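You operate a simulated robot arm through the tools that you are given. There is no shell and no other tool.

You run a simulated robot arm. Do the job below in one go: nothing can be reset, and whatever is moved stays where it is left.

JOB
Stand the red umbrella in its stand, drop both key fobs in the dish and dry the bench.
Fine: handle up; wipe off the drips with the brown cloth and put it back; the blue umbrella stays in the stand. What is to be rubbed or washed off counts as gone when no trace of it is left.

The check looks at the end state, three seconds after you hand in, the way a careful person would. Anything else that was tipped, shoved, dropped, spilled or broken makes it a failure. Flat cloth is picked up by pressing the open fingertips on it (5 to 10 N) and closing them slowly along it; thin cloth reads only 2 to 8 mm in the jaws.

ROBOT AND FRAMES
A 7-joint arm with a two-finger parallel gripper, fixed in place. Base frame: the origin is on the floor under the middle of its stand, x ahead of it, y to its left, z up; the work surface is at about z = 460. Units: mm, degrees, N and s.
It reaches about 1524 mm from its shoulder. Its first joint turns from -149.0 to 149.0 degrees. Payload 3.5 kg.
Tool frame: the origin (TCP) lies between the finger pads and is the grasp point; the fingertips stand 23 mm ahead of it; z points along the fingers, y is the line along which they close. Largest opening 94 mm; finger width 38, thickness 10; the body of the gripper, 54 by 96 mm, starts 39 mm behind the TCP.
Orientation is that of the tool frame in the base frame, as a unit quaternion [x, y, z, w]. With the fingers straight down and closing along the base's y, the tool's x points along the base's -x, its y along +y and its z along -z.

CONTROLS
- The arm moves only by the tool jog_arm. Its argument "targets" is a list of rows, each an object of numbers (a shift or turn left out is 0, a gripper value left out holds the last): "fingers": the opening, from 0 (shut) to 1 (fully open); "dx", "dy", "dz": the shift along the base's x, y, z in mm; "ax", "ay", "az": the turn, a rotation vector about the base's x, y, z in degrees. In form: [{"fingers": .., "dx": .., "dy": .., "dz": .., "ax": .., "ay": .., "az": ..}, ...]. A call has 1 to 20 rows; each row is the pose to reach, as a shift and turn from the pose commanded when the call began. Each row takes 0.2 s and may step no farther than 50 mm and 8.6 degrees from the row before; otherwise, or with a gripper value out of range, the whole call is refused. Where a pose cannot be reached the arm comes as near as it can. A force on the tool above 40 N (or 10 N above the force at the start of the call, whichever is more), or a blocked arm, ends the call early, and 0.2 s more pass. The fingers move at their own pace (about 153 mm/s each) and stop on an object; they squeeze with about 33 N. The grip force told is the motor's: it shows also when the fingers shut on nothing. Time passes only in rows, and 0.2 s behind the last, so rows that repeat a pose let the fingers close. It gives the time, the measured TCP pose, the force on the tool (base axes), the opening and the grip force at its end, in the units of the frame above (readings bear some noise), with the torque about the TCP (base axes, N m) and any sound that the robot's microphone picked up.
- Cameras (640 x 400 px; columns grow to the right, rows downward): "scene" is fixed at [48.8, 650.3, 1047.5]; the picture's right is [0.30, -0.95, 0.00], its down [-0.41, -0.13, -0.90] and it looks along [0.86, 0.27, -0.43] (base axes); focal length 214 px, centre (320, 200). "wrist" rides on the gripper at [86, 16, -75] in the tool frame; the picture's right is [-0.18, 0.98, 0.00], its down [-0.58, -0.11, -0.81] and it looks along [-0.79, -0.15, 0.59] (tool axes); focal length 243 px, centre (320, 200). There is no depth. A picture from a camera that has moved, and an enlarged one, comes with that camera's place and axes in the base frame and with its lens.
- grab_frame(camera): a new picture of that camera. No time passes.
- zoom(camera, box): a new picture of the part [left, top, right, bottom] of that camera's present view, enlarged. No time passes.
- close_job(): hands the job in; it is judged then, once.

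Nothing tells you positions but the pictures and the camera data. Unless the task says otherwise, let go and move clear before handing in.

The tools are called after ">>>" by a JSON object that holds its "op" and its "data". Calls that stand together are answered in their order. jog_arm: Moves the arm, as the interface text tells. Its arguments: {"type":"object","properties":{"targets":{"type":"array"}},"required":["targets"]} The other tools are called the same way: grab_frame (camera) takes a picture; zoom (camera, box) takes an enlarged picture of a part of a camera's view; close_job () hands the job in.

At the start:

```text
time_s: 0.0
eef_pos: [593.5, 695.0, 1084.2]
tcp_rot: [0.0, 1.0, 0.0, 0.0]
wrist_force: [0.6, -0.7, 0.3]
moment: [-0.03, 0.02, 0.01]
gripper_width: 94.1
grip_force: 0.0
```

scene: 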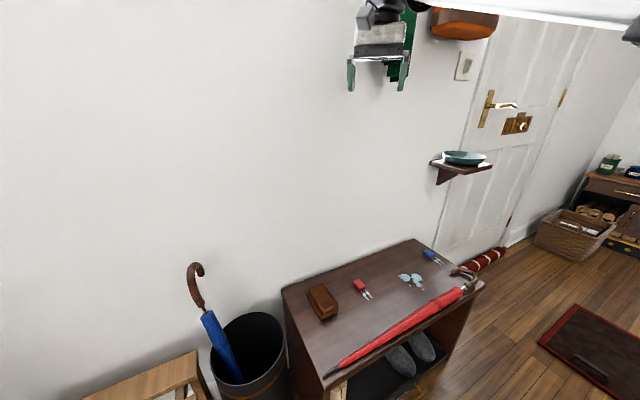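
wrist: 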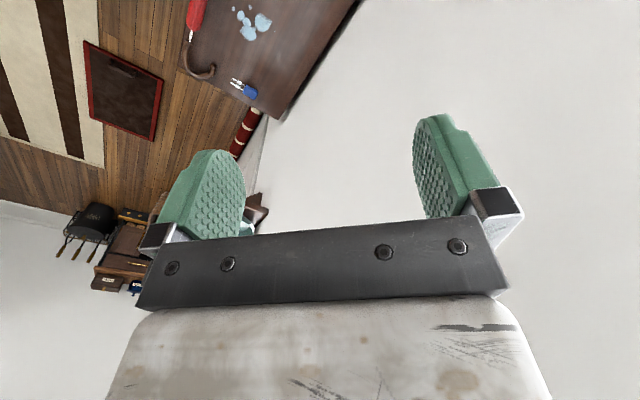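

I see the bench with a red umbrella, two fobs (red and blue), drips and a brown item that may be the cloth. The stand with the blue umbrella is left of the bench, and a dish sits on a wall shelf near the door. I'll zoom in for details before moving.

>>> {"op": "zoom", "data": {"camera": "scene", "box": [280, 230, 500, 380]}}

>>> {"op": "zoom", "data": {"camera": "scene", "box": [160, 250, 320, 400]}}

>>> {"op": "zoom", "data": {"camera": "scene", "box": [400, 120, 520, 200]}}

>>> {"op": "zoom", "data": {"camera": "wrist", "box": [160, 0, 360, 130]}}

```text
2.67 times, centred on (390, 305) of scene
camera zoom: at [48.8, 650.3, 1047.5], right [0.3, -0.95, 0.0], down [-0.41, -0.13, -0.9], along [0.86, 0.27, -0.43], focal length 572 px, centre (133, -80)
```

zoom: 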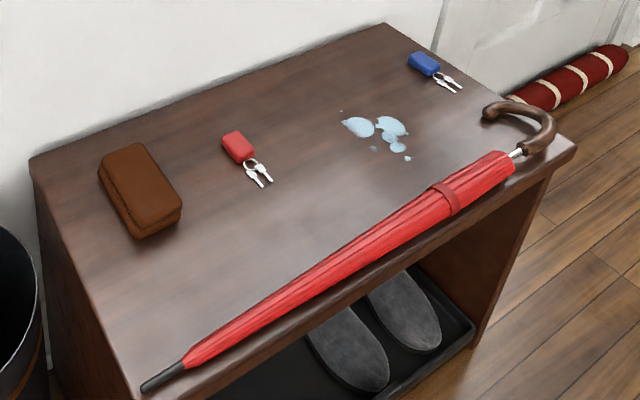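

```text
2.67 times, centred on (240, 325) of scene
camera zoom: at [48.8, 650.3, 1047.5], right [0.3, -0.95, 0.0], down [-0.41, -0.13, -0.9], along [0.86, 0.27, -0.43], focal length 572 px, centre (533, -133)
```

zoom: 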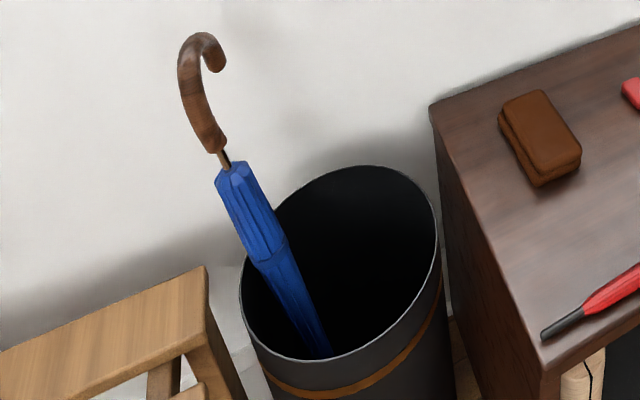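

```text
5.00 times, centred on (460, 160) of scene
camera zoom: at [48.8, 650.3, 1047.5], right [0.3, -0.95, 0.0], down [-0.41, -0.13, -0.9], along [0.86, 0.27, -0.43], focal length 1072 px, centre (-380, 400)
```

zoom: 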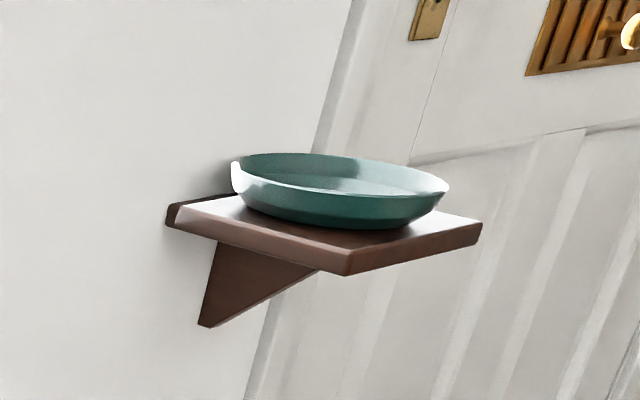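

```text
3.08 times, centred on (260, 65) of wrist
camera zoom: at [507.7, 711.0, 1158.2], right [0.18, 0.98, 0.0], down [0.58, -0.11, 0.81], along [0.79, -0.15, -0.59], focal length 746 px, centre (505, 615)
```

zoom: 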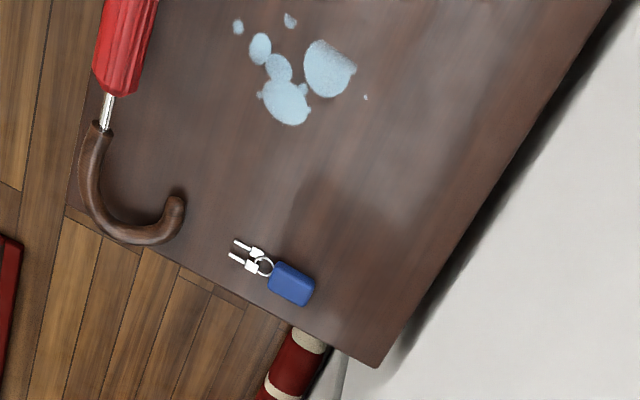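

I can place the bench at about 45° with the umbrella along its front edge, the red fob near (600,685), the blue fob near (850,430), the drips near (694,510), the cloth near (508,787) and the dish near (911,389,855). I'll tilt the wrist camera down over the bench for a better look.

>>> {"op": "jog_arm", "data": {"targets": [{"fingers": 1, "dx": -46, "ay": 6}, {"dx": -92, "ay": 12}, {"dx": -138, "ay": 18}, {"dx": -184, "ay": 24}, {"dx": -230, "ay": 30}]}}

>>> {"op": "grab_frame", "data": {"camera": "wrist"}}

>>> {"op": "grab_frame", "data": {"camera": "scene"}}

```text
time_s: 1.2
eef_pos: [348.9, 731.5, 1023.6]
tcp_rot: [0.013, 0.97, 0.046, -0.239]
wrist_force: [-1.0, 0.6, 0.4]
moment: [-0.04, -0.03, -0.02]
gripper_width: 94.1
grip_force: 0.1
out of reach, approached as far as the arm can: row 2, 3, 4, 5
```

```text
taken
camera wrist: at [308.6, 741.5, 1131.8], right [0.21, 0.98, 0.0], down [0.88, -0.19, 0.43], along [0.42, -0.09, -0.9], focal length 243 px, centre (320, 200)
```

wrist: 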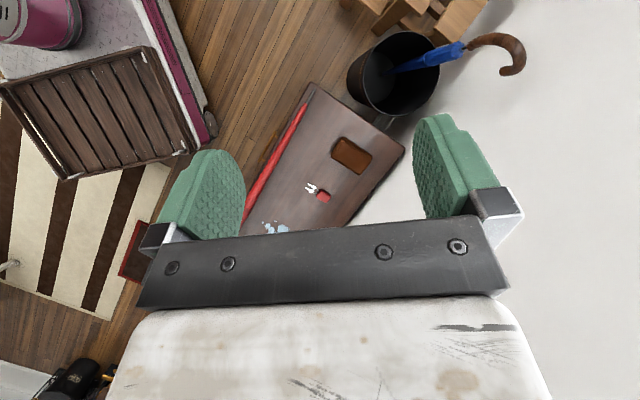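

```text
taken
```

scene: 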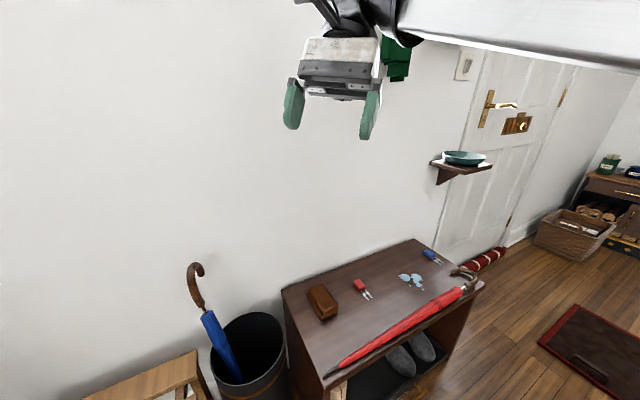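

The wrist camera now looks down on the bench and stand. I'll zoom in for exact shapes of the stand rim, cloth, fob and umbrella.

>>> {"op": "zoom", "data": {"camera": "wrist", "box": [330, 0, 530, 125]}}

>>> {"op": "zoom", "data": {"camera": "wrist", "box": [230, 75, 430, 235]}}

```text
3.20 times, centred on (430, 62) of wrist
camera zoom: at [308.6, 741.5, 1131.8], right [0.21, 0.98, 0.0], down [0.88, -0.19, 0.43], along [0.42, -0.09, -0.9], focal length 776 px, centre (-32, 640)
```

zoom: 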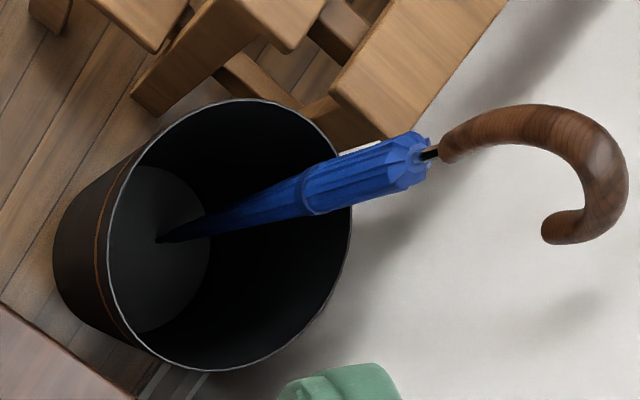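

```text
2.50 times, centred on (330, 155) of wrist
camera zoom: at [308.6, 741.5, 1131.8], right [0.21, 0.98, 0.0], down [0.88, -0.19, 0.43], along [0.42, -0.09, -0.9], focal length 606 px, centre (295, 312)
```

zoom: 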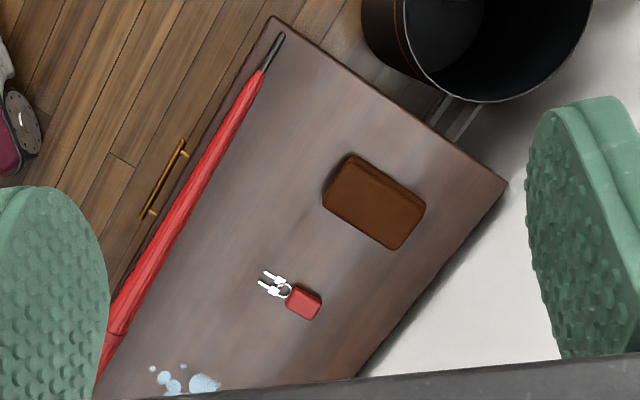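

The stand rim is around z≈427, centred near (331,946) with radius about 97. The blue umbrella leans to its far (+y) side, so the near half is free. I'll straighten the gripper and try a yaw that puts the camera on the handle side.

>>> {"op": "jog_arm", "data": {"targets": [{"dx": 40, "ay": -7.5}, {"dx": 80, "ay": -15}, {"dx": 120, "ay": -22.5}, {"dx": 160, "ay": -30}]}}

```text
time_s: 2.2
eef_pos: [507.1, 732.4, 1024.2]
tcp_rot: [0.0, 0.999, 0.047, 0.02]
wrist_force: [0.3, 0.3, -0.6]
moment: [-0.01, 0.0, 0.01]
gripper_width: 93.9
grip_force: 0.1
```

The commanded pose resets to the reached one, so the moves are relative to what is measured. I'll level the tool and move over the handle part of the umbrella at a safe height.

>>> {"op": "jog_arm", "data": {"targets": [{"ax": -2.7, "ay": 1.2, "dx": 14, "dy": -34, "dz": -27}, {"ax": -5.4, "ay": 2.3, "dx": 28, "dy": -67, "dz": -54}, {"ax": -5.4, "ay": 2.3, "dx": 41, "dy": -101, "dz": -81}, {"ax": -5.4, "ay": 2.3, "dx": 55, "dy": -135, "dz": -108}, {"ax": -5.4, "ay": 2.3, "dx": 69, "dy": -168, "dz": -135}, {"ax": -5.4, "ay": 2.3, "dx": 83, "dy": -202, "dz": -162}, {"ax": -5.4, "ay": 2.3, "dx": 97, "dy": -236, "dz": -189}, {"ax": -5.4, "ay": 2.3, "dx": 110, "dy": -270, "dz": -216}, {"ax": -5.4, "ay": 2.3, "dx": 124, "dy": -303, "dz": -243}, {"ax": -5.4, "ay": 2.3, "dx": 138, "dy": -337, "dz": -270}]}}

>>> {"op": "grab_frame", "data": {"camera": "scene"}}

>>> {"op": "grab_frame", "data": {"camera": "wrist"}}

```text
time_s: 4.4
eef_pos: [644.6, 393.0, 752.8]
tcp_rot: [0.001, 1.0, 0.0, -0.001]
wrist_force: [-0.1, 1.1, 0.4]
moment: [0.0, -0.01, 0.0]
gripper_width: 94.2
grip_force: 0.0
```

```text
taken
```

scene: 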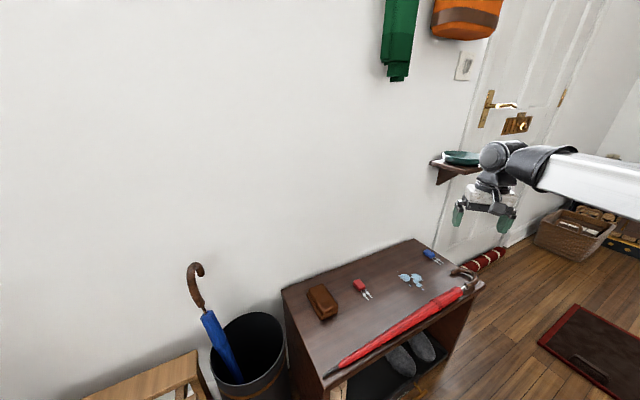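

```text
taken
camera wrist: at [558.0, 410.7, 827.6], right [0.18, 0.98, 0.0], down [0.58, -0.11, 0.81], along [0.79, -0.15, -0.59], focal length 243 px, centre (320, 200)
```

wrist: 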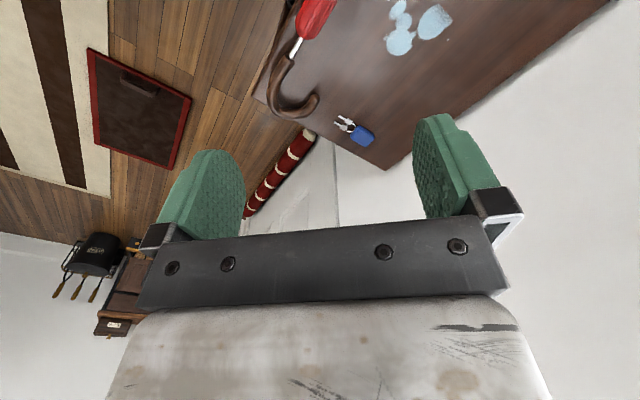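

The tool is level over the handle area. I'll try yawing +135° so that tool x points toward the handle, which keeps the camera above once the umbrella is upright.

>>> {"op": "jog_arm", "data": {"targets": [{"az": 8.4}, {"az": 16.8}, {"az": 25.2}, {"az": 33.6}, {"az": 42}, {"az": 50.4}, {"az": 58.8}, {"az": 67.2}, {"az": 75.6}, {"az": 84}, {"az": 92.4}, {"az": 100.8}, {"az": 109.2}, {"az": 117.6}, {"az": 126}, {"az": 134.4}]}}

>>> {"op": "grab_frame", "data": {"camera": "wrist"}}

>>> {"op": "grab_frame", "data": {"camera": "scene"}}

```text
time_s: 7.8
eef_pos: [645.6, 393.4, 752.6]
tcp_rot: [0.923, -0.385, 0.0, 0.0]
wrist_force: [0.4, -1.0, -0.2]
moment: [0.03, 0.01, 0.03]
gripper_width: 93.9
grip_force: 0.1
```

```text
taken
camera wrist: at [694.1, 321.1, 827.9], right [-0.83, -0.56, 0.0], down [-0.33, 0.49, 0.81], along [-0.45, 0.67, -0.59], focal length 243 px, centre (320, 200)
```

wrist: 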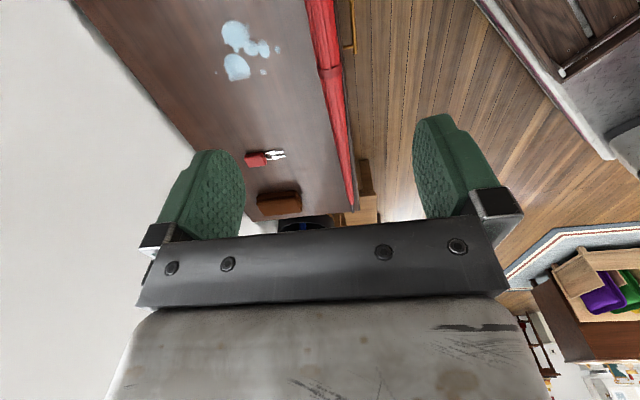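

```text
taken
```

scene: 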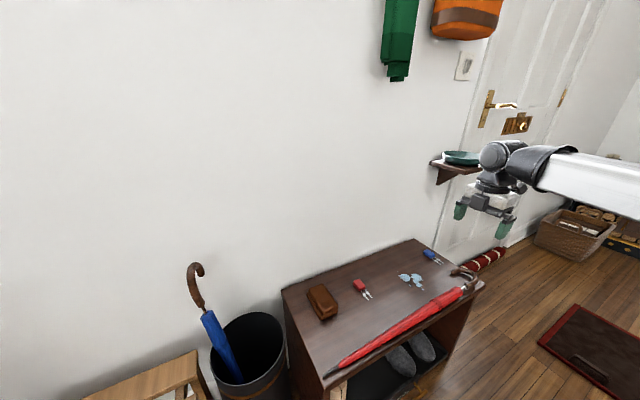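

The +135° yaw is reachable. The umbrella axis passes about 4 mm wall-side of the TCP and the canopy there is about 37 mm thick. I'll descend to just above the bench at (655,390).

>>> {"op": "jog_arm", "data": {"targets": [{"dx": 4, "dy": -1, "dz": -48}, {"dx": 9, "dy": -2, "dz": -96}, {"dx": 9, "dy": -2, "dz": -144}, {"dx": 9, "dy": -2, "dz": -190}, {"dx": 9, "dy": -2, "dz": -225}]}}

>>> {"op": "grab_frame", "data": {"camera": "wrist"}}

>>> {"op": "zoom", "data": {"camera": "scene", "box": [400, 200, 540, 300]}}

```text
time_s: 9.0
eef_pos: [655.7, 393.8, 525.8]
tcp_rot: [0.922, -0.388, 0.0, 0.0]
wrist_force: [0.6, -1.1, 0.8]
moment: [-0.01, 0.03, 0.03]
gripper_width: 93.8
grip_force: 0.1
```

```text
taken
camera wrist: at [703.2, 319.8, 601.8], right [-0.83, -0.56, 0.0], down [-0.33, 0.49, 0.81], along [-0.45, 0.67, -0.59], focal length 243 px, centre (320, 200)
```

wrist: 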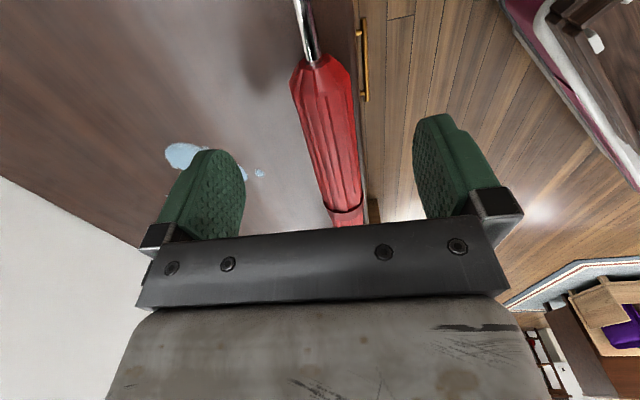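

```text
4.00 times, centred on (470, 250) of scene
camera zoom: at [48.8, 650.3, 1047.5], right [0.3, -0.95, 0.0], down [-0.41, -0.13, -0.9], along [0.86, 0.27, -0.43], focal length 858 px, centre (-280, 0)
```

zoom: 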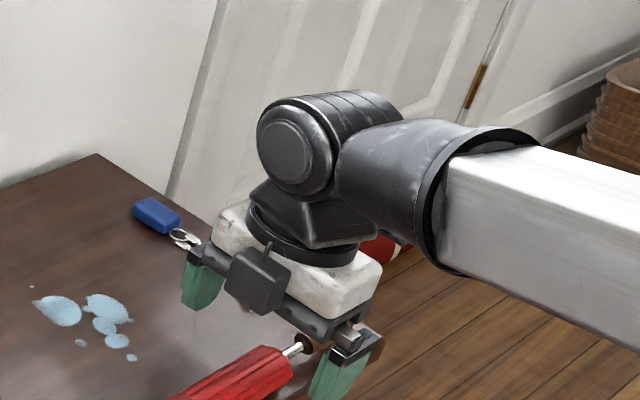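

The canopy end is about 25 mm beyond the TCP and the umbrella lies about 5 mm toward the front edge. I'll shift, descend so the fingertips are just above the bench, then close on it.

>>> {"op": "jog_arm", "data": {"targets": [{"dx": -3.5, "dy": -3.5, "dz": -20}, {"dx": -3.5, "dy": -3.5, "dz": -32}, {"dx": -3.5, "dy": -3.5, "dz": -38}]}}

>>> {"op": "grab_frame", "data": {"camera": "wrist"}}

```text
time_s: 9.8
eef_pos: [649.6, 389.2, 488.5]
tcp_rot: [0.922, -0.387, 0.001, 0.0]
wrist_force: [-0.9, 0.6, 0.6]
moment: [-0.02, -0.01, -0.03]
gripper_width: 93.8
grip_force: 0.0
```

```text
taken
camera wrist: at [699.2, 316.0, 564.9], right [-0.83, -0.56, 0.0], down [-0.33, 0.49, 0.81], along [-0.45, 0.67, -0.59], focal length 243 px, centre (320, 200)
```

wrist: 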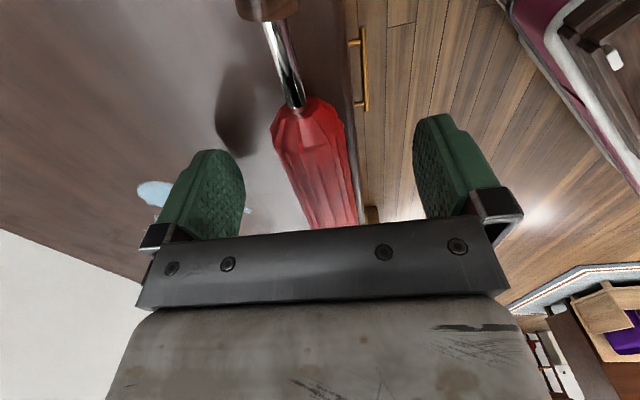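

The umbrella is centred between the pads. I'll close the fingers.

>>> {"op": "jog_arm", "data": {"targets": [{"fingers": 0.6}, {"fingers": 0.4}, {"fingers": 0.2}, {"fingers": 0.2}, {"fingers": 0.2}]}}

>>> {"op": "grab_frame", "data": {"camera": "wrist"}}

```text
time_s: 11.0
eef_pos: [652.2, 389.3, 489.1]
tcp_rot: [0.922, -0.387, 0.0, 0.001]
wrist_force: [0.2, -0.9, 1.2]
moment: [0.02, 0.0, 0.0]
gripper_width: 32.5
grip_force: 33.0
```

```text
taken
camera wrist: at [699.2, 316.0, 565.0], right [-0.83, -0.56, 0.0], down [-0.33, 0.49, 0.81], along [-0.45, 0.67, -0.59], focal length 243 px, centre (320, 200)
```

wrist: 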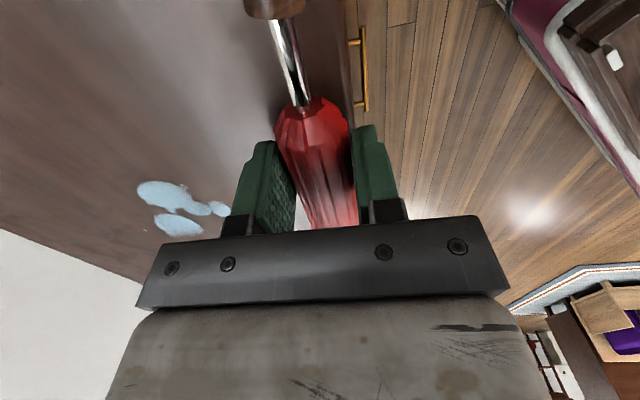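

The grip is solid at 32.5 mm and 33 N. I'll lift slowly and see whether the umbrella droops.

>>> {"op": "jog_arm", "data": {"targets": [{"fingers": 0.1, "dz": 15}, {"dz": 30}, {"dz": 50}, {"dz": 70}]}}

>>> {"op": "grab_frame", "data": {"camera": "scene"}}

>>> {"op": "grab_frame", "data": {"camera": "wrist"}}

```text
time_s: 12.0
eef_pos: [650.6, 389.4, 559.6]
tcp_rot: [0.922, -0.387, 0.001, 0.0]
wrist_force: [-0.9, -0.3, -2.5]
moment: [-0.16, -0.17, -0.01]
gripper_width: 32.5
grip_force: 33.6
```

```text
taken
```

scene: 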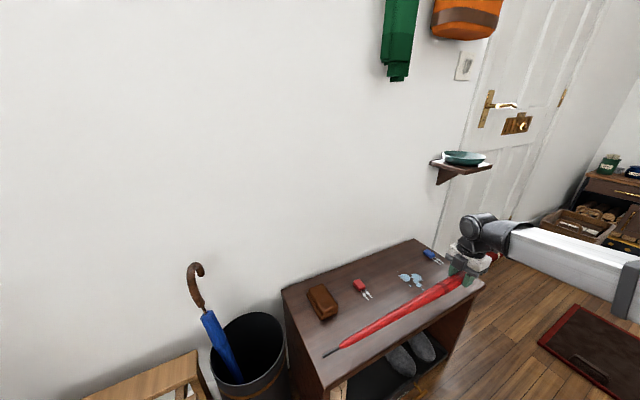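

```text
taken
camera wrist: at [699.5, 315.1, 635.1], right [-0.83, -0.56, 0.0], down [-0.33, 0.49, 0.81], along [-0.45, 0.67, -0.59], focal length 243 px, centre (320, 200)
```

wrist: 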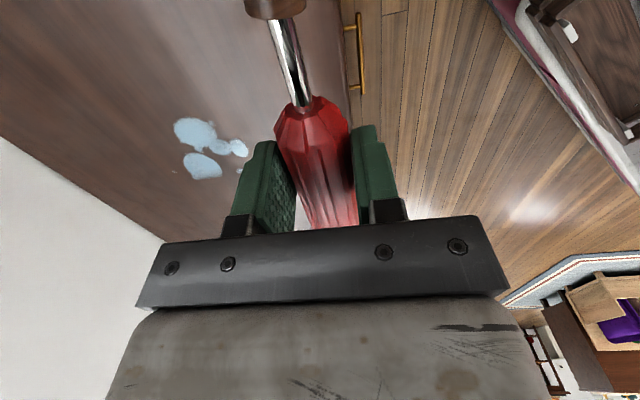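

The umbrella is held firmly (about 3 N) with no droop. I'll raise it and pitch the handle up gradually, keeping the tip well above the bench.

>>> {"op": "jog_arm", "data": {"targets": [{"dz": 40}, {"dz": 85}, {"dz": 130}, {"dz": 175}, {"dz": 205, "dx": -8, "dy": 8, "ax": -4.29, "ay": -4.2}, {"dz": 235, "dx": -16, "dy": 16, "ax": -8.57, "ay": -8.4}, {"dz": 265, "dx": -24, "dy": 24, "ax": -12.86, "ay": -12.59}, {"dz": 295, "dx": -32, "dy": 32, "ax": -17.15, "ay": -16.79}, {"dz": 325, "dx": -40, "dy": 40, "ax": -21.44, "ay": -20.99}, {"dz": 350, "dx": -48, "dy": 48, "ax": -25.72, "ay": -25.19}, {"dz": 375, "dx": -56, "dy": 56, "ax": -30.0, "ay": -29.39}, {"dz": 400, "dx": -64, "dy": 64, "ax": -34.3, "ay": -33.59}]}}

>>> {"op": "grab_frame", "data": {"camera": "scene"}}

>>> {"op": "grab_frame", "data": {"camera": "wrist"}}

```text
time_s: 14.6
eef_pos: [586.3, 453.7, 959.7]
tcp_rot: [0.841, -0.355, 0.376, 0.16]
wrist_force: [-0.1, -0.1, -1.0]
moment: [-0.06, -0.08, 0.0]
gripper_width: 32.2
grip_force: 33.2
```

```text
taken
```

scene: 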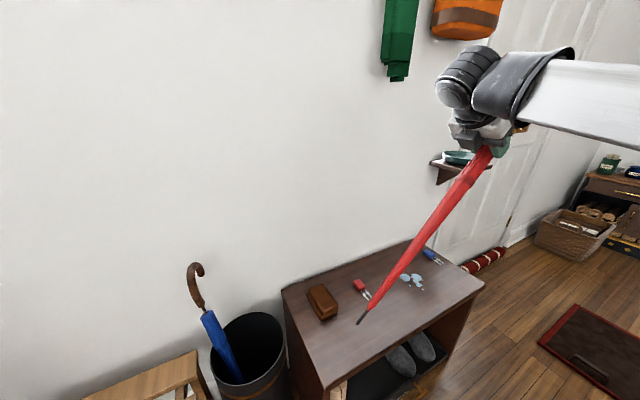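

```text
taken
camera wrist: at [576.1, 439.4, 1074.3], right [-0.79, -0.6, -0.14], down [-0.61, 0.78, 0.1], along [0.04, 0.17, -0.99], focal length 243 px, centre (320, 200)
```

wrist: 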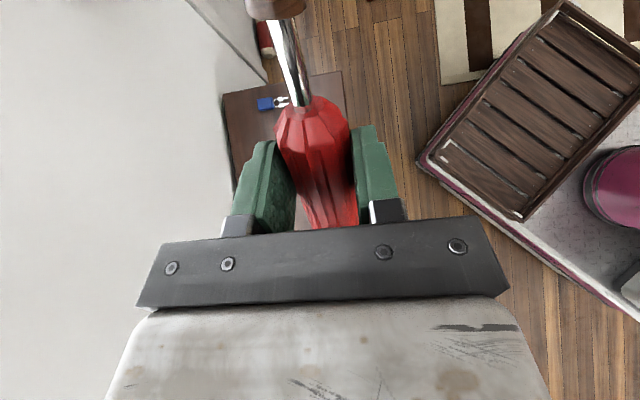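

It's going well, with the handle at about 48°. I'll continue pitching to vertical and raise slightly.

>>> {"op": "jog_arm", "data": {"targets": [{"dz": 8, "dx": -6, "dy": 8, "ax": -4.29, "ay": -4.2}, {"dz": 16, "dx": -12, "dy": 16, "ax": -8.57, "ay": -8.4}, {"dz": 24, "dx": -18, "dy": 24, "ax": -12.86, "ay": -12.59}, {"dz": 32, "dx": -24, "dy": 32, "ax": -17.15, "ay": -16.79}, {"dz": 40, "dx": -30, "dy": 40, "ax": -21.44, "ay": -20.99}, {"dz": 48, "dx": -36, "dy": 48, "ax": -25.72, "ay": -25.19}, {"dz": 55, "dx": -42, "dy": 56, "ax": -30.0, "ay": -29.39}]}}

>>> {"op": "grab_frame", "data": {"camera": "scene"}}

```text
time_s: 16.2
eef_pos: [544.5, 508.9, 1016.5]
tcp_rot: [0.652, -0.274, 0.652, 0.274]
wrist_force: [-0.8, 0.0, -2.1]
moment: [-0.01, 0.01, 0.04]
gripper_width: 32.4
grip_force: 33.0
```

```text
taken
```

scene: 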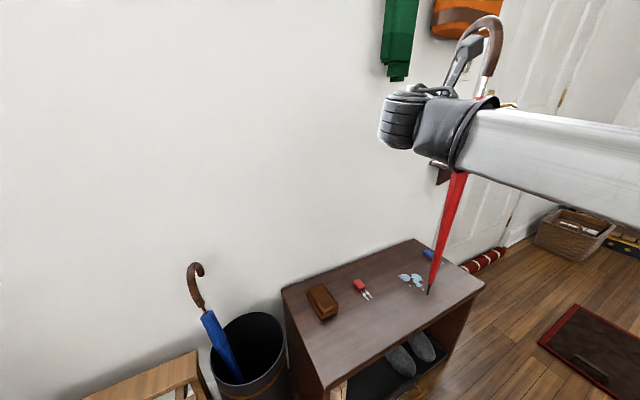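

The umbrella is vertical with its tip near z≈555. I'll yaw the gripper around and travel toward the stand, pausing halfway to check.

>>> {"op": "jog_arm", "data": {"targets": [{"dx": -15, "dy": 29, "az": 8.2}, {"dx": -30, "dy": 58, "az": 16.4}, {"dx": -45, "dy": 87, "az": 24.6}, {"dx": -60, "dy": 116, "az": 32.8}, {"dx": -75, "dy": 145, "az": 41}, {"dx": -90, "dy": 174, "az": 49.2}, {"dx": -105, "dy": 203, "az": 57.4}, {"dx": -119, "dy": 232, "az": 65.6}]}}

>>> {"op": "grab_frame", "data": {"camera": "scene"}}

>>> {"op": "grab_frame", "data": {"camera": "wrist"}}

```text
time_s: 18.0
eef_pos: [426.2, 741.6, 1017.4]
tcp_rot: [0.696, 0.123, 0.697, -0.123]
wrist_force: [-0.7, -0.2, -1.6]
moment: [0.01, -0.01, -0.02]
gripper_width: 32.2
grip_force: 33.0
```

```text
taken
```

scene: 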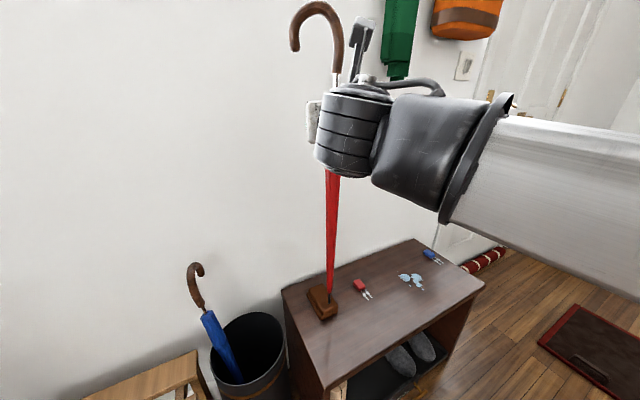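

```text
taken
camera wrist: at [361.8, 700.5, 1103.3], right [0.34, -0.92, -0.18], down [-0.79, -0.17, -0.58], along [0.51, 0.34, -0.79], focal length 243 px, centre (320, 200)
```

wrist: 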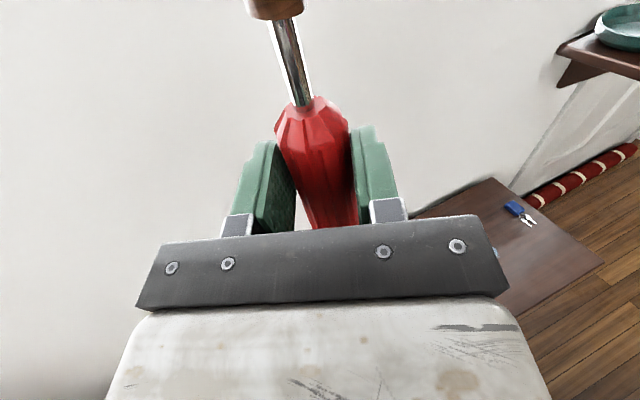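

It's clear of everything so far. I'll finish the travel to above the free half of the stand.

>>> {"op": "jog_arm", "data": {"targets": [{"dx": -13, "dy": 25, "az": 7.1}, {"dx": -26, "dy": 50, "az": 14.2}, {"dx": -39, "dy": 74, "az": 21.3}, {"dx": -52, "dy": 99, "az": 28.4}, {"dx": -65, "dy": 124, "az": 35.5}, {"dx": -78, "dy": 149, "az": 42.6}, {"dx": -92, "dy": 173, "az": 49.7}]}}

>>> {"op": "grab_frame", "data": {"camera": "scene"}}

>>> {"op": "grab_frame", "data": {"camera": "wrist"}}

```text
time_s: 19.6
eef_pos: [332.2, 910.0, 1019.4]
tcp_rot: [0.587, 0.373, 0.605, -0.388]
wrist_force: [-0.7, 0.1, -1.8]
moment: [-0.05, -0.01, -0.05]
gripper_width: 32.4
grip_force: 33.4
out of reach, approached as far as the arm can: row 7
```

```text
taken
```

scene: 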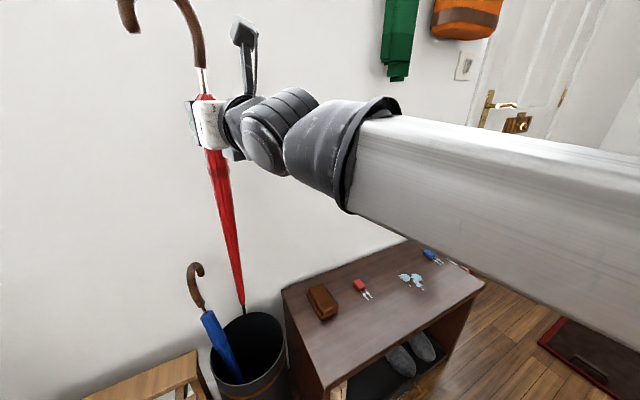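

```text
taken
camera wrist: at [315.0, 832.7, 1103.4], right [0.89, -0.41, -0.19], down [-0.43, -0.67, -0.61], along [0.12, 0.62, -0.77], focal length 243 px, centre (320, 200)
```

wrist: 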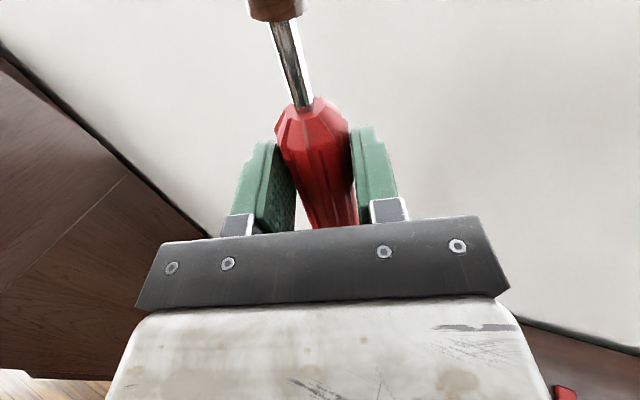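

The arm hit a small limit at about 65° yaw, and the tip hangs slightly toward the wall, near (338,938,575). I'll turn the gripper to about 45° so the wrist stays clear of the bench corner, and correct the small lean.

>>> {"op": "jog_arm", "data": {"targets": [{"ax": -0.93, "ay": 0.63, "az": -6.7}, {"ax": -1.87, "ay": 1.27, "az": -13.4}, {"ax": -2.8, "ay": 1.9, "az": -20}, {"ax": -2.8, "ay": 1.9, "az": -20}]}}

>>> {"op": "grab_frame", "data": {"camera": "scene"}}

>>> {"op": "zoom", "data": {"camera": "scene", "box": [150, 230, 310, 400]}}

```text
time_s: 20.6
eef_pos: [332.9, 913.9, 1014.5]
tcp_rot: [0.661, 0.303, 0.622, -0.289]
wrist_force: [0.8, 0.5, -1.3]
moment: [-0.01, -0.02, -0.02]
gripper_width: 32.3
grip_force: 32.9
```

```text
taken
```

scene: 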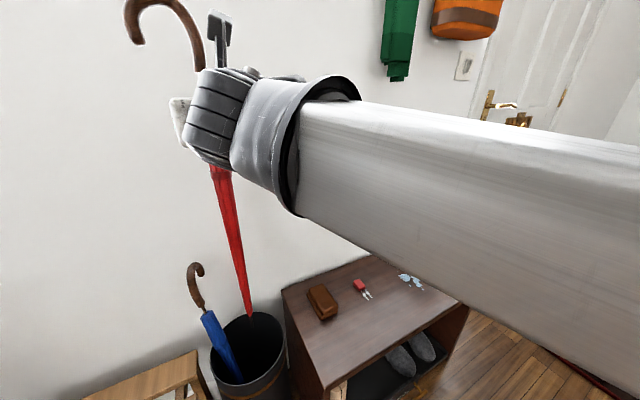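

```text
2.35 times, centred on (230, 315) of scene
camera zoom: at [48.8, 650.3, 1047.5], right [0.3, -0.95, 0.0], down [-0.41, -0.13, -0.9], along [0.86, 0.27, -0.43], focal length 505 px, centre (532, -71)
```

zoom: 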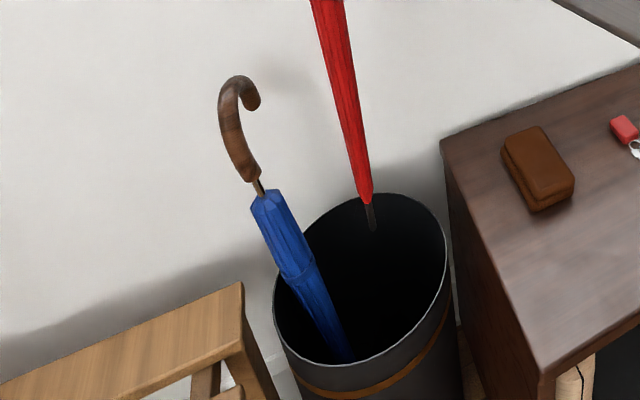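

The tip now hangs near (322,905,538), over the free half of the stand. I'll lower in stages and check how the forearm clears the bench.

>>> {"op": "jog_arm", "data": {"targets": [{"dz": -42}, {"dz": -84}, {"dz": -126}, {"dz": -168}, {"dz": -210}]}}

>>> {"op": "grab_frame", "data": {"camera": "scene"}}

>>> {"op": "grab_frame", "data": {"camera": "wrist"}}

```text
time_s: 21.8
eef_pos: [335.5, 913.0, 804.8]
tcp_rot: [0.66, 0.304, 0.622, -0.29]
wrist_force: [0.1, -0.4, -2.1]
moment: [0.0, 0.01, 0.05]
gripper_width: 32.4
grip_force: 32.8
```

```text
taken
```

scene: 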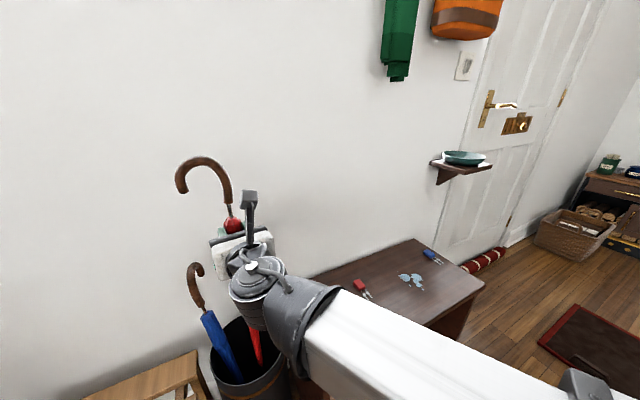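

```text
taken
camera wrist: at [302.7, 849.9, 896.0], right [0.74, -0.64, -0.19], down [-0.63, -0.57, -0.53], along [0.24, 0.51, -0.82], focal length 243 px, centre (320, 200)
```

wrist: 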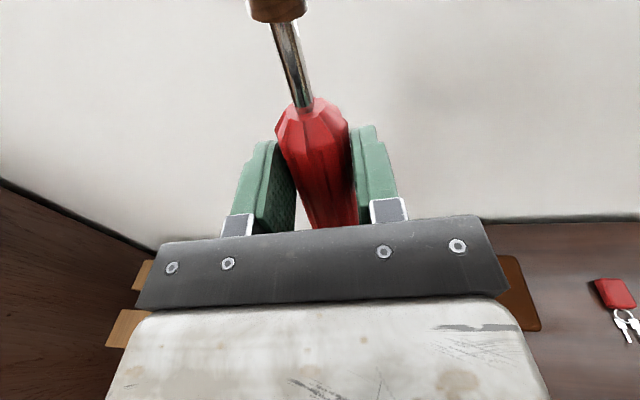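

The umbrella is entering the stand with no contact so far. I'll lower further.

>>> {"op": "jog_arm", "data": {"targets": [{"dz": -40}, {"dz": -80}, {"dz": -120}, {"dz": -160}, {"dz": -200}]}}

>>> {"op": "grab_frame", "data": {"camera": "scene"}}

>>> {"op": "grab_frame", "data": {"camera": "wrist"}}

```text
time_s: 23.0
eef_pos: [332.1, 912.7, 607.5]
tcp_rot: [0.66, 0.304, 0.622, -0.29]
wrist_force: [-0.6, -0.2, -0.4]
moment: [-0.01, 0.0, 0.04]
gripper_width: 32.4
grip_force: 32.8
```

```text
taken
```

scene: 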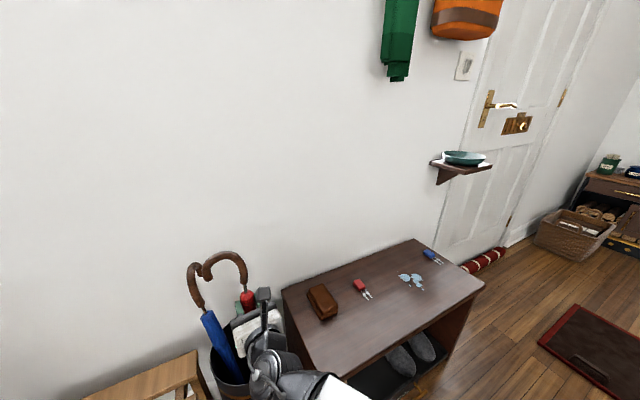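

```text
taken
camera wrist: at [300.1, 848.6, 697.2], right [0.74, -0.64, -0.19], down [-0.63, -0.57, -0.53], along [0.24, 0.51, -0.82], focal length 243 px, centre (320, 200)
```

wrist: 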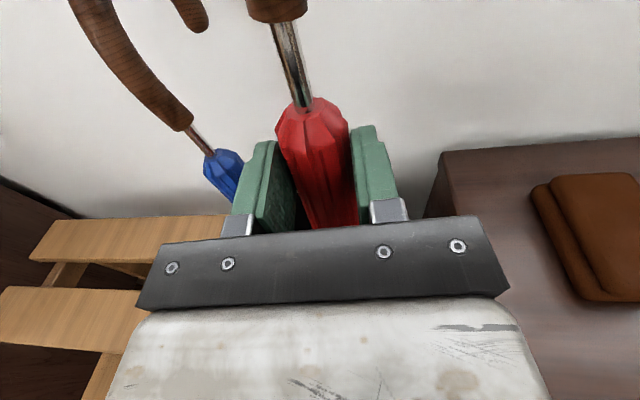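

Both hooks look close in the picture but are about 80 mm apart in depth. I'll lower to near the bottom with smaller steps.

>>> {"op": "jog_arm", "data": {"targets": [{"dz": -25}, {"dz": -50}, {"dz": -75}, {"dz": -95}]}}

>>> {"op": "grab_frame", "data": {"camera": "scene"}}

>>> {"op": "grab_frame", "data": {"camera": "wrist"}}

```text
time_s: 24.0
eef_pos: [333.9, 913.4, 509.2]
tcp_rot: [0.661, 0.303, 0.623, -0.289]
wrist_force: [0.3, 0.8, 27.8]
moment: [0.23, -0.17, 0.0]
gripper_width: 33.5
grip_force: 32.9
```

```text
taken
```

scene: 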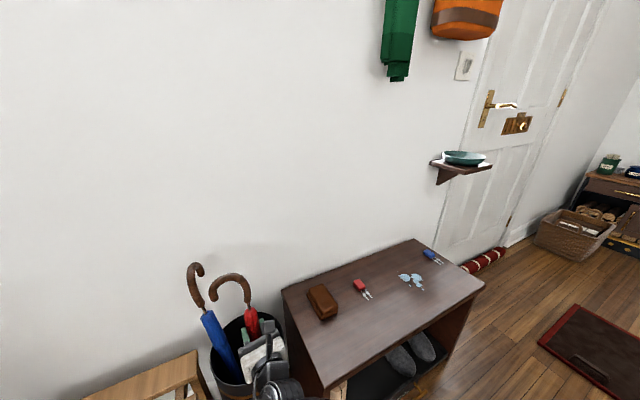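

```text
taken
camera wrist: at [300.7, 849.3, 600.4], right [0.74, -0.64, -0.19], down [-0.63, -0.57, -0.54], along [0.24, 0.51, -0.82], focal length 243 px, centre (320, 200)
```

wrist: 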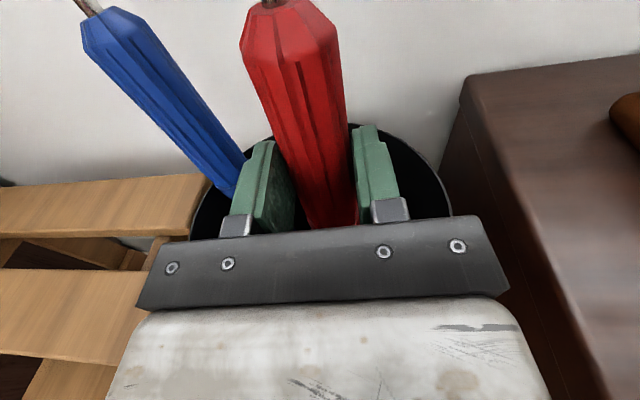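

The tip is on the stand's floor and the umbrella slid a little through the grip, with about 28 N pushing up. I'll relieve the pressure, then lean it gently toward the free +x side of the rim so it doesn't fall against the blue one when released.

>>> {"op": "jog_arm", "data": {"targets": [{"dz": 4}, {"dz": 3, "dx": 15, "ay": 1.75}, {"dz": 2, "dx": 30, "ay": 3.5}, {"dz": 1, "dx": 45, "ay": 5.25}, {"dz": 0, "dx": 60, "ay": 7}, {"dz": 0, "dx": 60, "ay": 7}]}}

>>> {"op": "grab_frame", "data": {"camera": "scene"}}

>>> {"op": "grab_frame", "data": {"camera": "wrist"}}

```text
time_s: 25.4
eef_pos: [393.9, 914.1, 510.9]
tcp_rot: [0.698, 0.286, 0.581, -0.308]
wrist_force: [0.0, -0.8, -1.2]
moment: [-0.02, -0.02, 0.0]
gripper_width: 32.9
grip_force: 33.2
```

```text
taken
```

scene: 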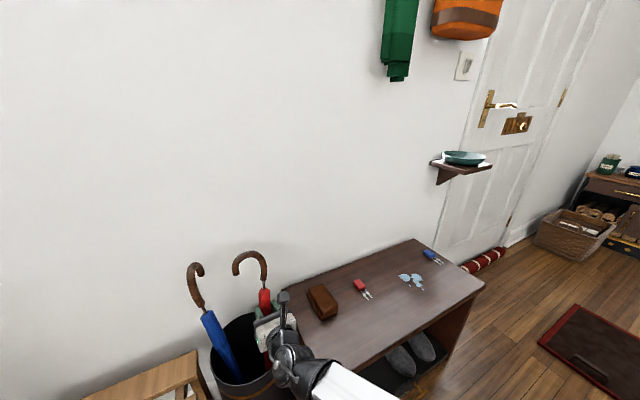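

```text
taken
camera wrist: at [372.3, 849.9, 604.6], right [0.71, -0.64, -0.28], down [-0.69, -0.57, -0.45], along [0.13, 0.51, -0.85], focal length 243 px, centre (320, 200)
```

wrist: 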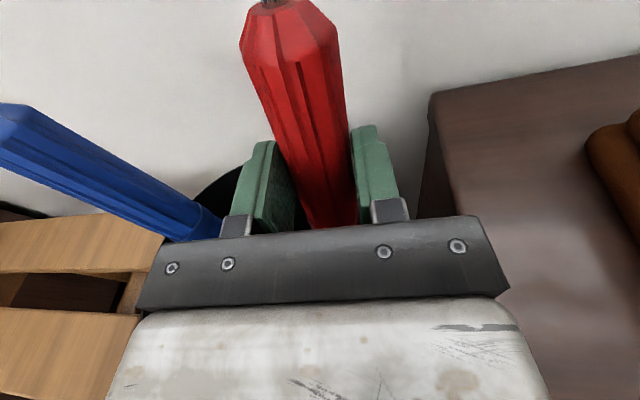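

It's leaning as planned with nothing pressed. I'll lower a few mm to seat the tip, then open the fingers.

>>> {"op": "jog_arm", "data": {"targets": [{"dz": -3}, {"dz": -6}, {"dz": -6, "fingers": 0.45}, {"dz": -6, "fingers": 0.55}, {"dz": -6, "fingers": 0.7}, {"dz": -6, "fingers": 0.7}]}}

>>> {"op": "grab_frame", "data": {"camera": "wrist"}}

>>> {"op": "zoom", "data": {"camera": "scene", "box": [160, 230, 340, 400]}}

```text
time_s: 26.8
eef_pos: [393.7, 914.1, 504.6]
tcp_rot: [0.697, 0.286, 0.58, -0.308]
wrist_force: [0.7, 0.1, 0.0]
moment: [0.0, 0.0, 0.02]
gripper_width: 65.7
grip_force: 0.2
```

```text
taken
camera wrist: at [372.3, 850.6, 598.2], right [0.71, -0.64, -0.28], down [-0.69, -0.57, -0.45], along [0.13, 0.51, -0.85], focal length 243 px, centre (320, 200)
```

wrist: 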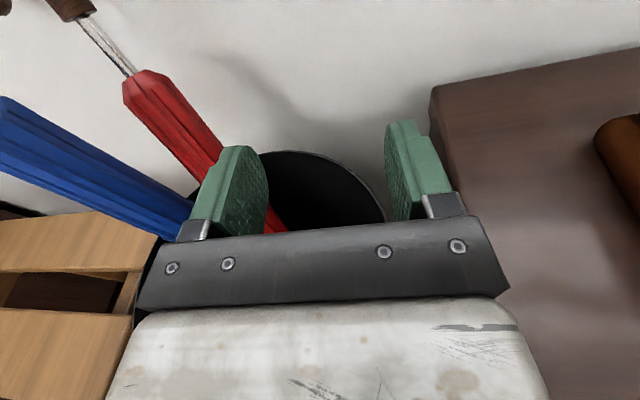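

```text
2.35 times, centred on (250, 315) of scene
camera zoom: at [48.8, 650.3, 1047.5], right [0.3, -0.95, 0.0], down [-0.41, -0.13, -0.9], along [0.86, 0.27, -0.43], focal length 505 px, centre (485, -71)
```

zoom: 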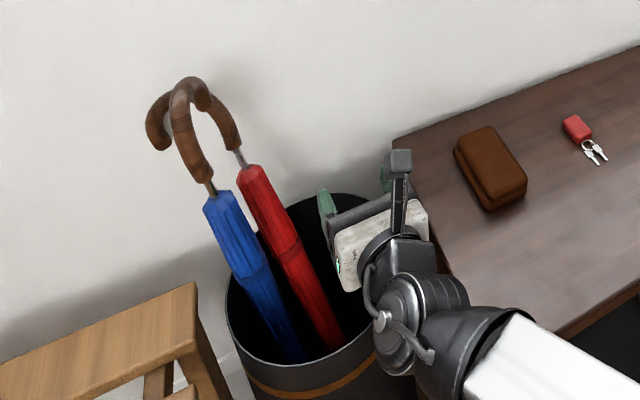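

The red umbrella settled leaning to the left beside the blue one, handle up. I'll withdraw straight back along the fingers so I don't drag it.

>>> {"op": "jog_arm", "data": {"targets": [{"dx": -10, "dy": -12, "dz": 3}, {"dx": -22, "dy": -26, "dz": 6}, {"dx": -38, "dy": -45, "dz": 12}, {"dx": -56, "dy": -67, "dz": 25}, {"dx": -75, "dy": -90, "dz": 45}]}}

>>> {"op": "grab_frame", "data": {"camera": "wrist"}}

>>> {"op": "zoom", "data": {"camera": "scene", "box": [160, 230, 340, 400]}}

```text
time_s: 28.0
eef_pos: [318.7, 825.3, 550.8]
tcp_rot: [0.698, 0.286, 0.58, -0.307]
wrist_force: [0.4, -0.4, -0.5]
moment: [-0.02, -0.01, -0.05]
gripper_width: 66.1
grip_force: 0.1
```

```text
taken
camera wrist: at [296.6, 760.2, 644.7], right [0.71, -0.64, -0.28], down [-0.69, -0.57, -0.45], along [0.13, 0.51, -0.85], focal length 243 px, centre (320, 200)
```

wrist: 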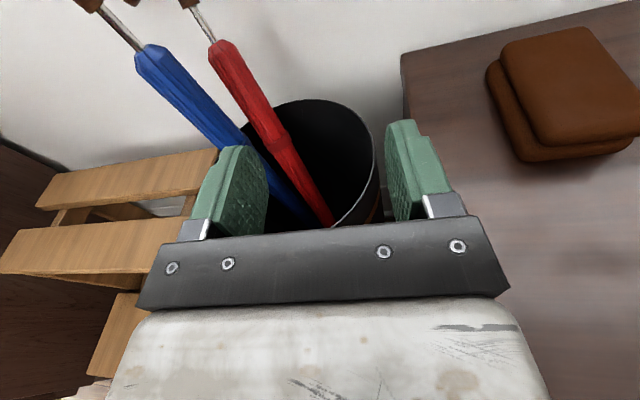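

```text
2.35 times, centred on (250, 315) of scene
camera zoom: at [48.8, 650.3, 1047.5], right [0.3, -0.95, 0.0], down [-0.41, -0.13, -0.9], along [0.86, 0.27, -0.43], focal length 505 px, centre (485, -71)
```

zoom: 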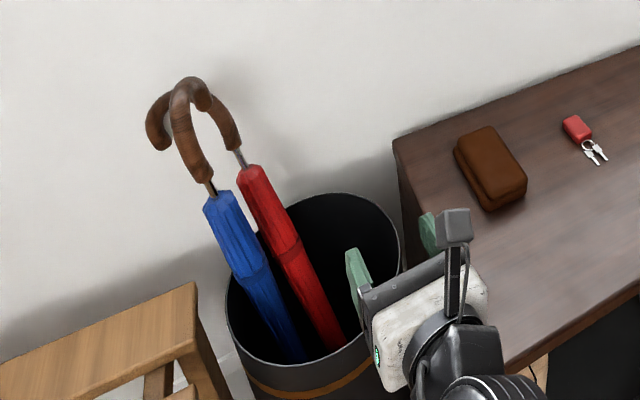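

The red umbrella is securely in the stand with the blue one. Next comes the folded brown cloth near (499,790), so I'll back off, rise and bring the gripper to point down.

>>> {"op": "jog_arm", "data": {"targets": [{"dz": 40, "dx": -10, "dy": -10, "ay": -1.75}, {"dz": 80, "dx": -10, "dy": -10, "ay": -3.5}, {"dz": 120, "ay": -5.25}, {"dz": 160, "dx": 10, "ay": -7}, {"dz": 200, "dx": 30, "ay": -7}, {"dz": 240, "dx": 60, "dy": -20, "ay": -7}]}}

>>> {"op": "jog_arm", "data": {"targets": [{"fingers": 1, "ax": -6, "ay": 5.13}, {"ax": -12, "ay": 10.25, "dx": 10, "dy": -10}, {"ax": -18, "ay": 15.4, "dx": 20, "dy": -20}, {"ax": -24, "ay": 20.5, "dx": 30, "dy": -30}, {"ax": -30, "ay": 25.6, "dx": 40, "dy": -40}, {"ax": -36, "ay": 30.8, "dx": 50, "dy": -50}, {"ax": -42, "ay": 35.9, "dx": 60, "dy": -60}, {"ax": -48, "ay": 41, "dx": 70, "dy": -70}, {"ax": -54, "ay": 46.1, "dx": 80, "dy": -80}, {"ax": -60, "ay": 51.3, "dx": 80, "dy": -80}, {"ax": -65.9, "ay": 56.3, "dx": 80, "dy": -80}]}}

>>> {"op": "grab_frame", "data": {"camera": "scene"}}

```text
refused: row 6 steps farther than a row can; nothing moved
```

```text
time_s: 30.4
eef_pos: [398.6, 744.2, 549.9]
tcp_rot: [0.926, 0.374, -0.039, 0.013]
wrist_force: [0.2, -0.2, 0.1]
moment: [-0.01, 0.02, 0.0]
gripper_width: 94.4
grip_force: 0.0
```

```text
taken
```

scene: 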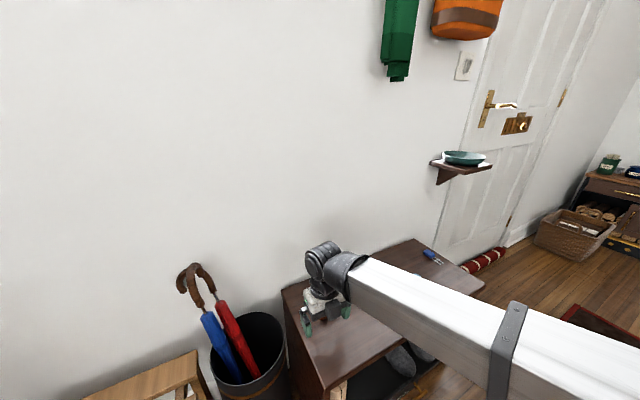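

The gripper now points down over the bench's left end; the lift call was refused, but the pitch happened at a safe height without contact. I'll rise, level the tool and then yaw half a turn so the camera faces the wall side.

>>> {"op": "jog_arm", "data": {"targets": [{"dz": 40, "ax": 1.5, "ay": -1.8}, {"dz": 80, "ax": 3, "ay": -3.6}, {"dz": 120, "ax": 3, "ay": -3.6}, {"dz": 160, "ax": 3, "ay": -3.6}, {"dz": 200, "ax": 3, "ay": -3.6}]}}

```text
time_s: 31.6
eef_pos: [398.9, 743.8, 751.9]
tcp_rot: [0.927, 0.374, 0.001, 0.0]
wrist_force: [-0.1, -0.3, 0.2]
moment: [0.03, 0.0, 0.0]
gripper_width: 94.0
grip_force: 0.0
```

>>> {"op": "jog_arm", "data": {"targets": [{"az": -8.5}, {"az": -17}, {"az": -25.5}, {"az": -34}, {"az": -42.5}, {"az": -51}, {"az": -59.5}, {"az": -68}, {"az": -76.5}, {"az": -85}, {"az": -93.5}, {"az": -102}, {"az": -110.5}, {"az": -119}, {"az": -127.5}, {"az": -136}, {"az": -144.5}, {"az": -153}, {"az": -161.5}, {"az": -170}]}}

>>> {"op": "grab_frame", "data": {"camera": "wrist"}}

>>> {"op": "grab_frame", "data": {"camera": "scene"}}

```text
time_s: 35.8
eef_pos: [398.1, 743.6, 749.6]
tcp_rot: [-0.452, 0.892, 0.0, -0.001]
wrist_force: [-0.1, -0.3, 0.3]
moment: [0.02, 0.0, -0.02]
gripper_width: 94.0
grip_force: 0.0
```

```text
taken
camera wrist: at [334.1, 683.7, 824.0], right [-0.68, 0.73, 0.0], down [0.43, 0.41, 0.8], along [0.59, 0.55, -0.59], focal length 243 px, centre (320, 200)
```

wrist: 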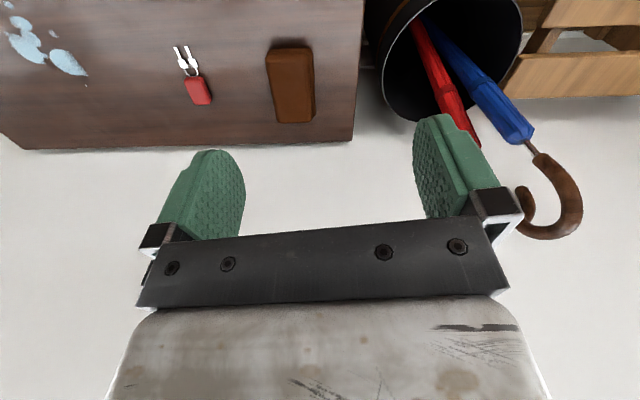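

```text
taken
```

scene: 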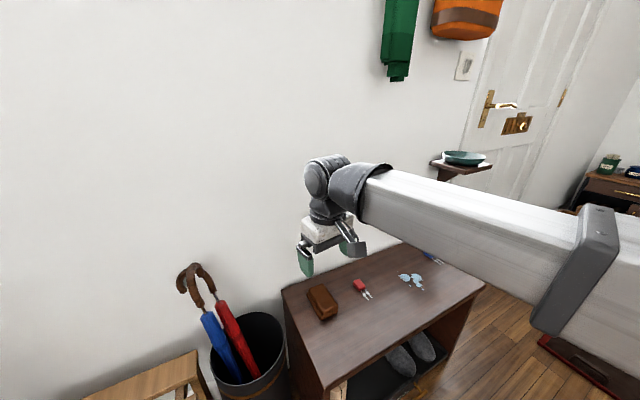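

The yaw worked and the camera now looks toward the wall from the robot side. I'll zoom in on the cloth and red fob.

>>> {"op": "zoom", "data": {"camera": "wrist", "box": [160, 20, 360, 145]}}

>>> {"op": "zoom", "data": {"camera": "scene", "box": [280, 250, 400, 330]}}

```text
3.20 times, centred on (260, 82) of wrist
camera zoom: at [334.1, 683.7, 824.0], right [-0.68, 0.73, 0.0], down [0.43, 0.41, 0.8], along [0.59, 0.55, -0.59], focal length 776 px, centre (512, 576)
```

zoom: 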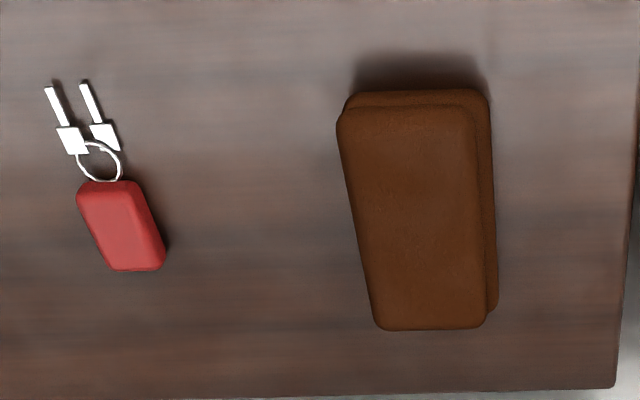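

```text
5.00 times, centred on (340, 290) of scene
camera zoom: at [48.8, 650.3, 1047.5], right [0.3, -0.95, 0.0], down [-0.41, -0.13, -0.9], along [0.86, 0.27, -0.43], focal length 1072 px, centre (220, -250)
```

zoom: 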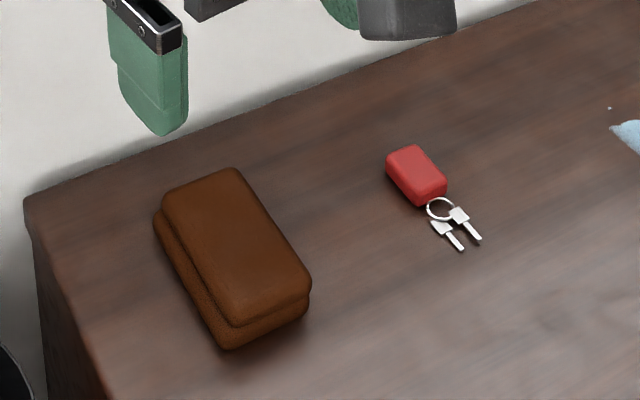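

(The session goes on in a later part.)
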